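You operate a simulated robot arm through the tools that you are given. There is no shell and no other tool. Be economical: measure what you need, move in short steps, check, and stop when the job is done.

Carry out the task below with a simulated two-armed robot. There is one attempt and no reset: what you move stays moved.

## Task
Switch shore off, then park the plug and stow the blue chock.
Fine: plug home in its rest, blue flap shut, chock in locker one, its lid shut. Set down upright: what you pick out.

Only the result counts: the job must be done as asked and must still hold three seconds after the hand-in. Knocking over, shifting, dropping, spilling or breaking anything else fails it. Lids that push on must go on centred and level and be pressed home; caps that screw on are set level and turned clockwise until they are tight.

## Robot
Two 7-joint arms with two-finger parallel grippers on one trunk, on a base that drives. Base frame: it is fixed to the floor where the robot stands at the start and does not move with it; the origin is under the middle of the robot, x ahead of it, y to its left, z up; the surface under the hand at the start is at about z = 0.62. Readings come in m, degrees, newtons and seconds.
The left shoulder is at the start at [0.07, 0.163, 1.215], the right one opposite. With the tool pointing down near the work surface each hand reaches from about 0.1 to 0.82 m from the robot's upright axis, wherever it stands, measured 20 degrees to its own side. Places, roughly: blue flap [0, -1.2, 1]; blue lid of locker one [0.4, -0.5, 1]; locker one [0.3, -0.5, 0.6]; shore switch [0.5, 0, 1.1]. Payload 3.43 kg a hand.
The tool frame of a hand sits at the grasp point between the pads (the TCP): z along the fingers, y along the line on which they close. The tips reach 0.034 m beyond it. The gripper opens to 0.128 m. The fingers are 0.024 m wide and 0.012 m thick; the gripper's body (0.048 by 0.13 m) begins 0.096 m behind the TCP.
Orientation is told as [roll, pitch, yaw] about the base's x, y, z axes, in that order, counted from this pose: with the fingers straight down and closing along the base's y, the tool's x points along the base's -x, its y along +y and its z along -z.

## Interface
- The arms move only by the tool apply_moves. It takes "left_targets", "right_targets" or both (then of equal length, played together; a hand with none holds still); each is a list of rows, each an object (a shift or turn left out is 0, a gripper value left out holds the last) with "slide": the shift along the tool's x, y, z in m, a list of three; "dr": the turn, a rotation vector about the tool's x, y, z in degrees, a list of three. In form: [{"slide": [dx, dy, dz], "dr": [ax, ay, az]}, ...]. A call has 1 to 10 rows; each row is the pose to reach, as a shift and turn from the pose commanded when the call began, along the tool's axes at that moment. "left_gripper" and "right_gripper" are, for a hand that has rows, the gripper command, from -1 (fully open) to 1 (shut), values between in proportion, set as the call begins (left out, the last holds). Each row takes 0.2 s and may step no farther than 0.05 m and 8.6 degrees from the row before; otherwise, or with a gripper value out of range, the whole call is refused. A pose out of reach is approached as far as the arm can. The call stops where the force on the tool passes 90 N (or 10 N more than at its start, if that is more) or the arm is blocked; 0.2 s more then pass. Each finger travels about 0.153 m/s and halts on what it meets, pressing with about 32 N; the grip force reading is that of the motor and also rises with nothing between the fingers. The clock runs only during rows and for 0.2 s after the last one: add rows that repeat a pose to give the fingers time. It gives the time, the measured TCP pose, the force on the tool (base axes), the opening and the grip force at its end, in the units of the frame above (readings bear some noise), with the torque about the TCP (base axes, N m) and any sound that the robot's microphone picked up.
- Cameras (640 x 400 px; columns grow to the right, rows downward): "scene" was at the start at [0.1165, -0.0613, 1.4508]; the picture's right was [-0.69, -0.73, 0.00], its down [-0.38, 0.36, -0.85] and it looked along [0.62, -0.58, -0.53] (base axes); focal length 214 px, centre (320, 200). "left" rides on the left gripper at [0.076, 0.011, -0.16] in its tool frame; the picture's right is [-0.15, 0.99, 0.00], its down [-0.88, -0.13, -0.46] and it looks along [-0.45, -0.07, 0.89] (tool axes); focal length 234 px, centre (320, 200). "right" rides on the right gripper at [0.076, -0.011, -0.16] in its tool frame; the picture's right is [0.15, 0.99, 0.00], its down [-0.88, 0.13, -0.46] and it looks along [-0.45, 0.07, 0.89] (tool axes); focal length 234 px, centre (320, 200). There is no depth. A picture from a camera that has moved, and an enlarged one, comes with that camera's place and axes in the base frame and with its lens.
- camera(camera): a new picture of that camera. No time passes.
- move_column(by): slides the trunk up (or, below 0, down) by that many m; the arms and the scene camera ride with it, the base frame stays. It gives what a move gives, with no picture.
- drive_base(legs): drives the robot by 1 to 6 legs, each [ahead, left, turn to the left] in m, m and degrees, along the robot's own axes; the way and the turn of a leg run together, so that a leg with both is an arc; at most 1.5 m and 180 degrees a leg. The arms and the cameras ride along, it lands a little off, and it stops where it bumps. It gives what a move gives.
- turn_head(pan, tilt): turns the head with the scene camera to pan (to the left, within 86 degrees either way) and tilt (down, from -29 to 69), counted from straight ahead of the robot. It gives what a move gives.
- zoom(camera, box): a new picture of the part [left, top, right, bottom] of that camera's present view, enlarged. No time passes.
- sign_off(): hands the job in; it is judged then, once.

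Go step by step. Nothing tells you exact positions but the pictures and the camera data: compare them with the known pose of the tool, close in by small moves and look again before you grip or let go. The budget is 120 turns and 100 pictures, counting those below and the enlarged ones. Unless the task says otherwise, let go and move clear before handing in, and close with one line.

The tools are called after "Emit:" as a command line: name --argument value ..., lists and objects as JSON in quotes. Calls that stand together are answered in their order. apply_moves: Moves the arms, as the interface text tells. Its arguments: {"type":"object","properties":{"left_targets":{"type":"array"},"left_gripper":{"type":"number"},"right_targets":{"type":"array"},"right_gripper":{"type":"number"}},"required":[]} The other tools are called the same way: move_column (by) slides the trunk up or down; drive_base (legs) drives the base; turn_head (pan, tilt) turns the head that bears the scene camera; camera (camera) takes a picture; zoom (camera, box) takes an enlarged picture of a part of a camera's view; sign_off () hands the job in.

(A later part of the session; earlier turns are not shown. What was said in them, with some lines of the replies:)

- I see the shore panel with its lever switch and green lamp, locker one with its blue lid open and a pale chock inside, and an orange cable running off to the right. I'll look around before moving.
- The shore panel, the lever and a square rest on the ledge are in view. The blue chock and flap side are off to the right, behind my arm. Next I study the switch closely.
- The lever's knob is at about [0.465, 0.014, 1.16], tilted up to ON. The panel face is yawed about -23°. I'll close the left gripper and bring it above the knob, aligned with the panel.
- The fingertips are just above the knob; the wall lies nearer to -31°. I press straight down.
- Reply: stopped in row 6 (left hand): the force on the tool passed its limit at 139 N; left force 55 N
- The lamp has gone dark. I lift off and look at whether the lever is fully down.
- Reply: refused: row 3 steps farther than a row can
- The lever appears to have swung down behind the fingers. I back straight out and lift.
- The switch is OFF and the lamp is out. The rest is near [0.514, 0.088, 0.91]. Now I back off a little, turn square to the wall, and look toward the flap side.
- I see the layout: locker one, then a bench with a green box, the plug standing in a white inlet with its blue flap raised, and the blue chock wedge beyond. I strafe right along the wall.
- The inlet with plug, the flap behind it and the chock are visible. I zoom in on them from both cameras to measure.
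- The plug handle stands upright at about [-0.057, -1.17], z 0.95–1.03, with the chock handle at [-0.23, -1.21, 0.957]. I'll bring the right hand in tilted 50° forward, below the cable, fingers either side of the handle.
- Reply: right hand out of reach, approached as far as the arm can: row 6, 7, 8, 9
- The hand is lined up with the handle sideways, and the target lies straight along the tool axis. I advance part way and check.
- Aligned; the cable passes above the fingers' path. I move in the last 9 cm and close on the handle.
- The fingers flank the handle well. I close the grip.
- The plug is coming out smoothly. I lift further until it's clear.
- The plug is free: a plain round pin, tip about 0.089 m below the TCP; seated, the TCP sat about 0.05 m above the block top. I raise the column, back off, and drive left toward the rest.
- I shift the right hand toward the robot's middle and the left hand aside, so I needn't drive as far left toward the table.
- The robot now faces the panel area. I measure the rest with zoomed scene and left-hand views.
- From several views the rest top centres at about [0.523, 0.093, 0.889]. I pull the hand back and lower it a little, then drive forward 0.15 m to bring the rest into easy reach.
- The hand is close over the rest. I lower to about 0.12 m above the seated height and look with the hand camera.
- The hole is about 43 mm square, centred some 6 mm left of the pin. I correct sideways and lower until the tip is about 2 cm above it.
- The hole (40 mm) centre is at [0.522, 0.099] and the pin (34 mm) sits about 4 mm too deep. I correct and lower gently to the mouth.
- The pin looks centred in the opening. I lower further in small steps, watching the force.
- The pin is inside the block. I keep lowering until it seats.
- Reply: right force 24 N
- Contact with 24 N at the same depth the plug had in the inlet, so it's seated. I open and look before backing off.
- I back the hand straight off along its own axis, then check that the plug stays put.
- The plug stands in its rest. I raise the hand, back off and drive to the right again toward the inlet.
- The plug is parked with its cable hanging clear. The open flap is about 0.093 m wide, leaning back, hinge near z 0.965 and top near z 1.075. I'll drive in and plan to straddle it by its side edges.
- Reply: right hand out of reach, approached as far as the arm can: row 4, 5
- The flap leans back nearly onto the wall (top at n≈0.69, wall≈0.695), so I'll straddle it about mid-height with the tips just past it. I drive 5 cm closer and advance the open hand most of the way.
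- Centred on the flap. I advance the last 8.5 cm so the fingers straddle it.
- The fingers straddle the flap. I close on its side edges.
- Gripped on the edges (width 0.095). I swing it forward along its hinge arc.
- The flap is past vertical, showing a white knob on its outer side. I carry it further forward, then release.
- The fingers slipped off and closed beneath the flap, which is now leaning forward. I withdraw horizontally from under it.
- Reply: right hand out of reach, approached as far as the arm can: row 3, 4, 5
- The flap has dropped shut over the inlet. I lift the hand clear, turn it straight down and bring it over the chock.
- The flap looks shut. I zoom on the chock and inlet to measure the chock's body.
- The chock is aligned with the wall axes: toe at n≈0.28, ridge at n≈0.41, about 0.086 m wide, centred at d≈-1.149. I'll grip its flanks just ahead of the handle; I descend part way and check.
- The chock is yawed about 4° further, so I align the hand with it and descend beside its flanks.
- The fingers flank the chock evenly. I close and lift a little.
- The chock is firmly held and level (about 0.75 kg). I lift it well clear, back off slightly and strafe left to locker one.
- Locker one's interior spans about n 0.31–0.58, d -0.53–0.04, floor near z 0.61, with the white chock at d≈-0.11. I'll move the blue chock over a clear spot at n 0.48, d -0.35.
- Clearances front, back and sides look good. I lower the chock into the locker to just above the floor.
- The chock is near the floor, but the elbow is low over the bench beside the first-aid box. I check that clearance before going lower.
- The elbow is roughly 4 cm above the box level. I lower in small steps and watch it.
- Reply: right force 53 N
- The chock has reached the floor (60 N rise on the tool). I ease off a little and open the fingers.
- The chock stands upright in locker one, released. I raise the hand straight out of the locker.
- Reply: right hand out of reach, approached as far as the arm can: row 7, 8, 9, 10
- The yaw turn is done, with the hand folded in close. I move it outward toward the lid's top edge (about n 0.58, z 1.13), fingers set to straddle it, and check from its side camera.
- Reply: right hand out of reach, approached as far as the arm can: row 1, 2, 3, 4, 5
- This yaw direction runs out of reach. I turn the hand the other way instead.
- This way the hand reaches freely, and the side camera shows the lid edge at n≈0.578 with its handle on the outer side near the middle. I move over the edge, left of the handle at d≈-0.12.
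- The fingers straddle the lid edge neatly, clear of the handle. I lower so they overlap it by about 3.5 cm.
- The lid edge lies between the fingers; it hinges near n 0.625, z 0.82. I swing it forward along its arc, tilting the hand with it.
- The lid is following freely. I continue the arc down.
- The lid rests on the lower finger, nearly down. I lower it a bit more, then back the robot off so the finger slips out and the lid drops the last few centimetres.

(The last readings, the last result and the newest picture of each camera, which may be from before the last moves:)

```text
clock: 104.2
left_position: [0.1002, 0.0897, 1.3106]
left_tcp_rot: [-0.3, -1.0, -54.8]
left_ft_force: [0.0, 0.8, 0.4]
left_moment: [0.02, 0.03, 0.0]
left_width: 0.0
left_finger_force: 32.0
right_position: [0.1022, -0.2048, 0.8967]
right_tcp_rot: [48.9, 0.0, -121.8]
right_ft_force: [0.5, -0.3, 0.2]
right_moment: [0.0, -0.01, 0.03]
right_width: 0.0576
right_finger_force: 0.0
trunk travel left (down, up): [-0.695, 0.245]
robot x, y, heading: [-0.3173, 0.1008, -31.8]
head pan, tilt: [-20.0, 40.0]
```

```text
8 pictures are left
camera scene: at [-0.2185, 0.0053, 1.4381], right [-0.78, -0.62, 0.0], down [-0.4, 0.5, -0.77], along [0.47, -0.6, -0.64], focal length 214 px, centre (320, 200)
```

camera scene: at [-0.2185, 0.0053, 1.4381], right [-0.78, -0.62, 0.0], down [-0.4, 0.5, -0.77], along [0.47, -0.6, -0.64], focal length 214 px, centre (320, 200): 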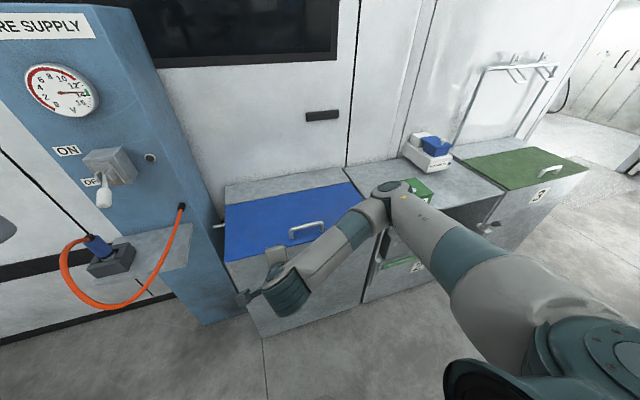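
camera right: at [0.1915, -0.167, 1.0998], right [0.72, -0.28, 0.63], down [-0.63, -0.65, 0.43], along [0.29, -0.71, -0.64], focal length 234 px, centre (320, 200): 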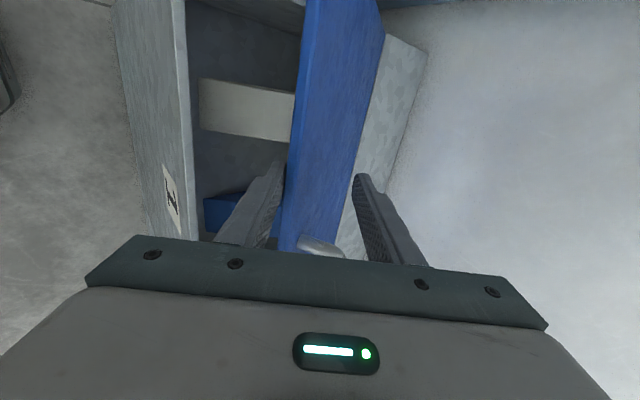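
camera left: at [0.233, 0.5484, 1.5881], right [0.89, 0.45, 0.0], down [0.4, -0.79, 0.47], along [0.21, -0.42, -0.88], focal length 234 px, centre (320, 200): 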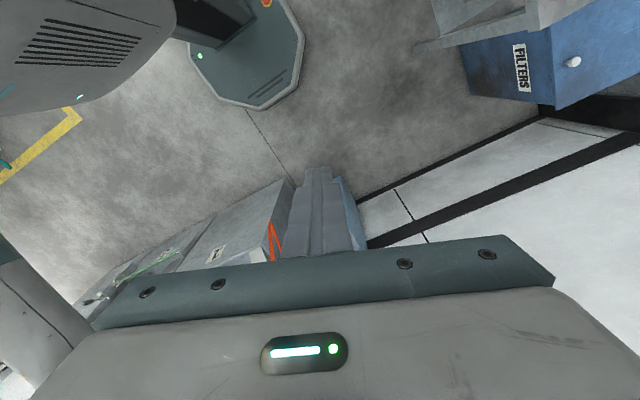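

The lid is down. I back further away so the arm is clear and inspect the lid, the flap and the plug.

Emit:
drive_base --legs '[[-0.2, 0, 0]]'

Emit:
turn_head --pan -15 --tilt 30

Emit:
camera --camera "scene"

```text
clock: 105.8
left_position: [-0.0692, 0.1942, 1.3106]
left_tcp_rot: [-0.3, -1.0, -55.0]
left_ft_force: [-0.4, 0.0, -0.6]
left_moment: [0.01, 0.01, 0.03]
left_width: 0.0
left_finger_force: 31.6
right_position: [-0.0685, -0.0998, 0.8967]
right_tcp_rot: [48.9, 0.0, -122.2]
right_ft_force: [-0.9, -0.1, -0.4]
right_moment: [-0.01, 0.04, 0.0]
right_width: 0.0575
right_finger_force: 0.0
trunk travel left (down, up): [-0.695, 0.245]
robot x, y, heading: [-0.4862, 0.2009, -31.8]
head pan, tilt: [-20.0, 40.0]
```

```text
clock: 106.5
left_position: [-0.0714, 0.1934, 1.3108]
left_tcp_rot: [-0.2, -1.0, -55.0]
left_ft_force: [0.2, -0.3, 0.1]
left_moment: [-0.03, -0.02, -0.02]
left_width: 0.0
left_finger_force: 32.1
right_position: [-0.0679, -0.1002, 0.8977]
right_tcp_rot: [48.9, 0.0, -122.0]
right_ft_force: [0.2, -0.1, 0.3]
right_moment: [0.02, -0.02, -0.01]
right_width: 0.0578
right_finger_force: 0.0
trunk travel left (down, up): [-0.695, 0.245]
robot x, y, heading: [-0.4841, 0.2065, -32.1]
head pan, tilt: [-15.0, 30.0]
```

```text
7 pictures are left
camera scene: at [-0.3805, 0.1116, 1.4537], right [-0.73, -0.68, 0.0], down [-0.34, 0.37, -0.87], along [0.59, -0.63, -0.5], focal length 214 px, centre (320, 200)
```

scene: 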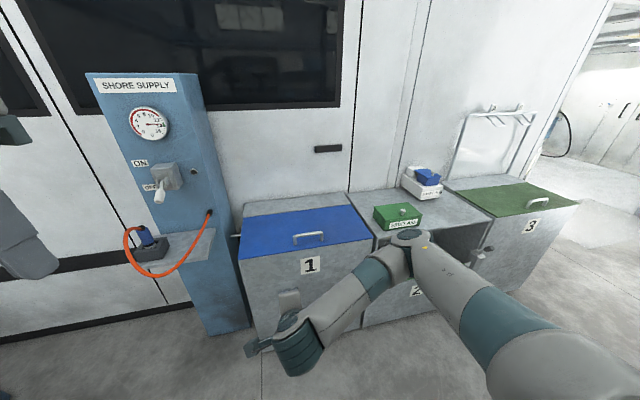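

Emit:
zoom --camera "scene" --box '[110, 150, 250, 290]'

Emit:
zoom --camera "scene" --box '[360, 140, 480, 240]'

Emit:
zoom --camera "scene" --box '[220, 180, 400, 290]'

```text
2.86 times, centred on (180, 220) of scene
camera zoom: at [-0.3805, 0.1116, 1.4537], right [-0.73, -0.68, 0.0], down [-0.34, 0.37, -0.87], along [0.59, -0.63, -0.5], focal length 613 px, centre (720, 143)
```

zoom: 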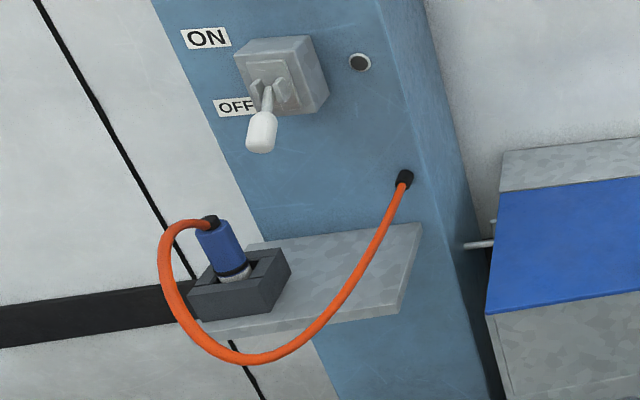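

```text
4.00 times, centred on (420, 190) of scene
camera zoom: at [-0.3805, 0.1116, 1.4537], right [-0.73, -0.68, 0.0], down [-0.34, 0.37, -0.87], along [0.59, -0.63, -0.5], focal length 858 px, centre (-80, 240)
```

zoom: 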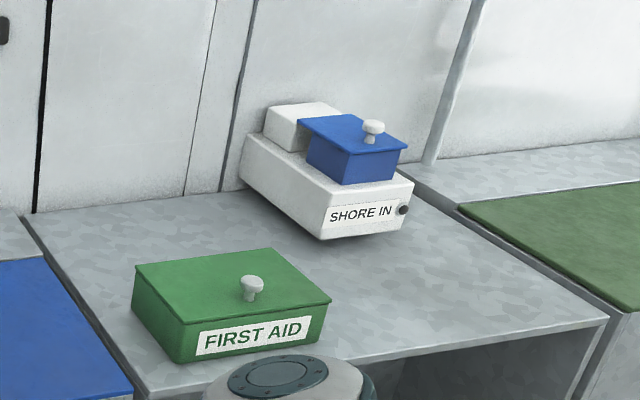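

```text
3.56 times, centred on (310, 235) of scene
camera zoom: at [-0.3805, 0.1116, 1.4537], right [-0.73, -0.68, 0.0], down [-0.34, 0.37, -0.87], along [0.59, -0.63, -0.5], focal length 763 px, centre (356, 76)
```

zoom: 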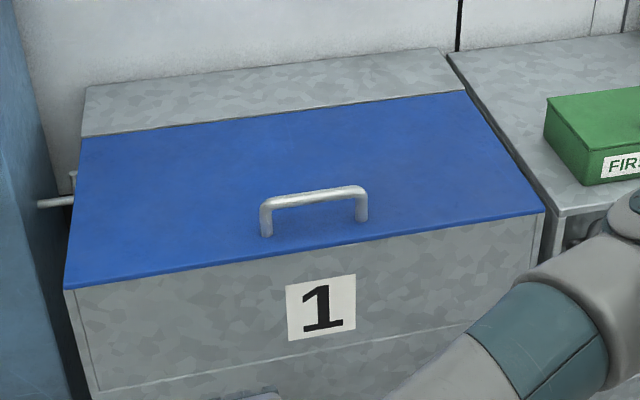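

The lever is on OFF with the lamp dark, and the plug stands upright in its rest. The blue flap is flush on the inlet, and locker one's lid is down with the blue chock upright inside. Both hands are clear, so I hand in.

Emit:
sign_off

```text
The job is handed in.
```

The job is handed in: shore power is off, the plug is in its rest, the blue flap is shut, and the blue chock stands upright in locker one with the lid closed.
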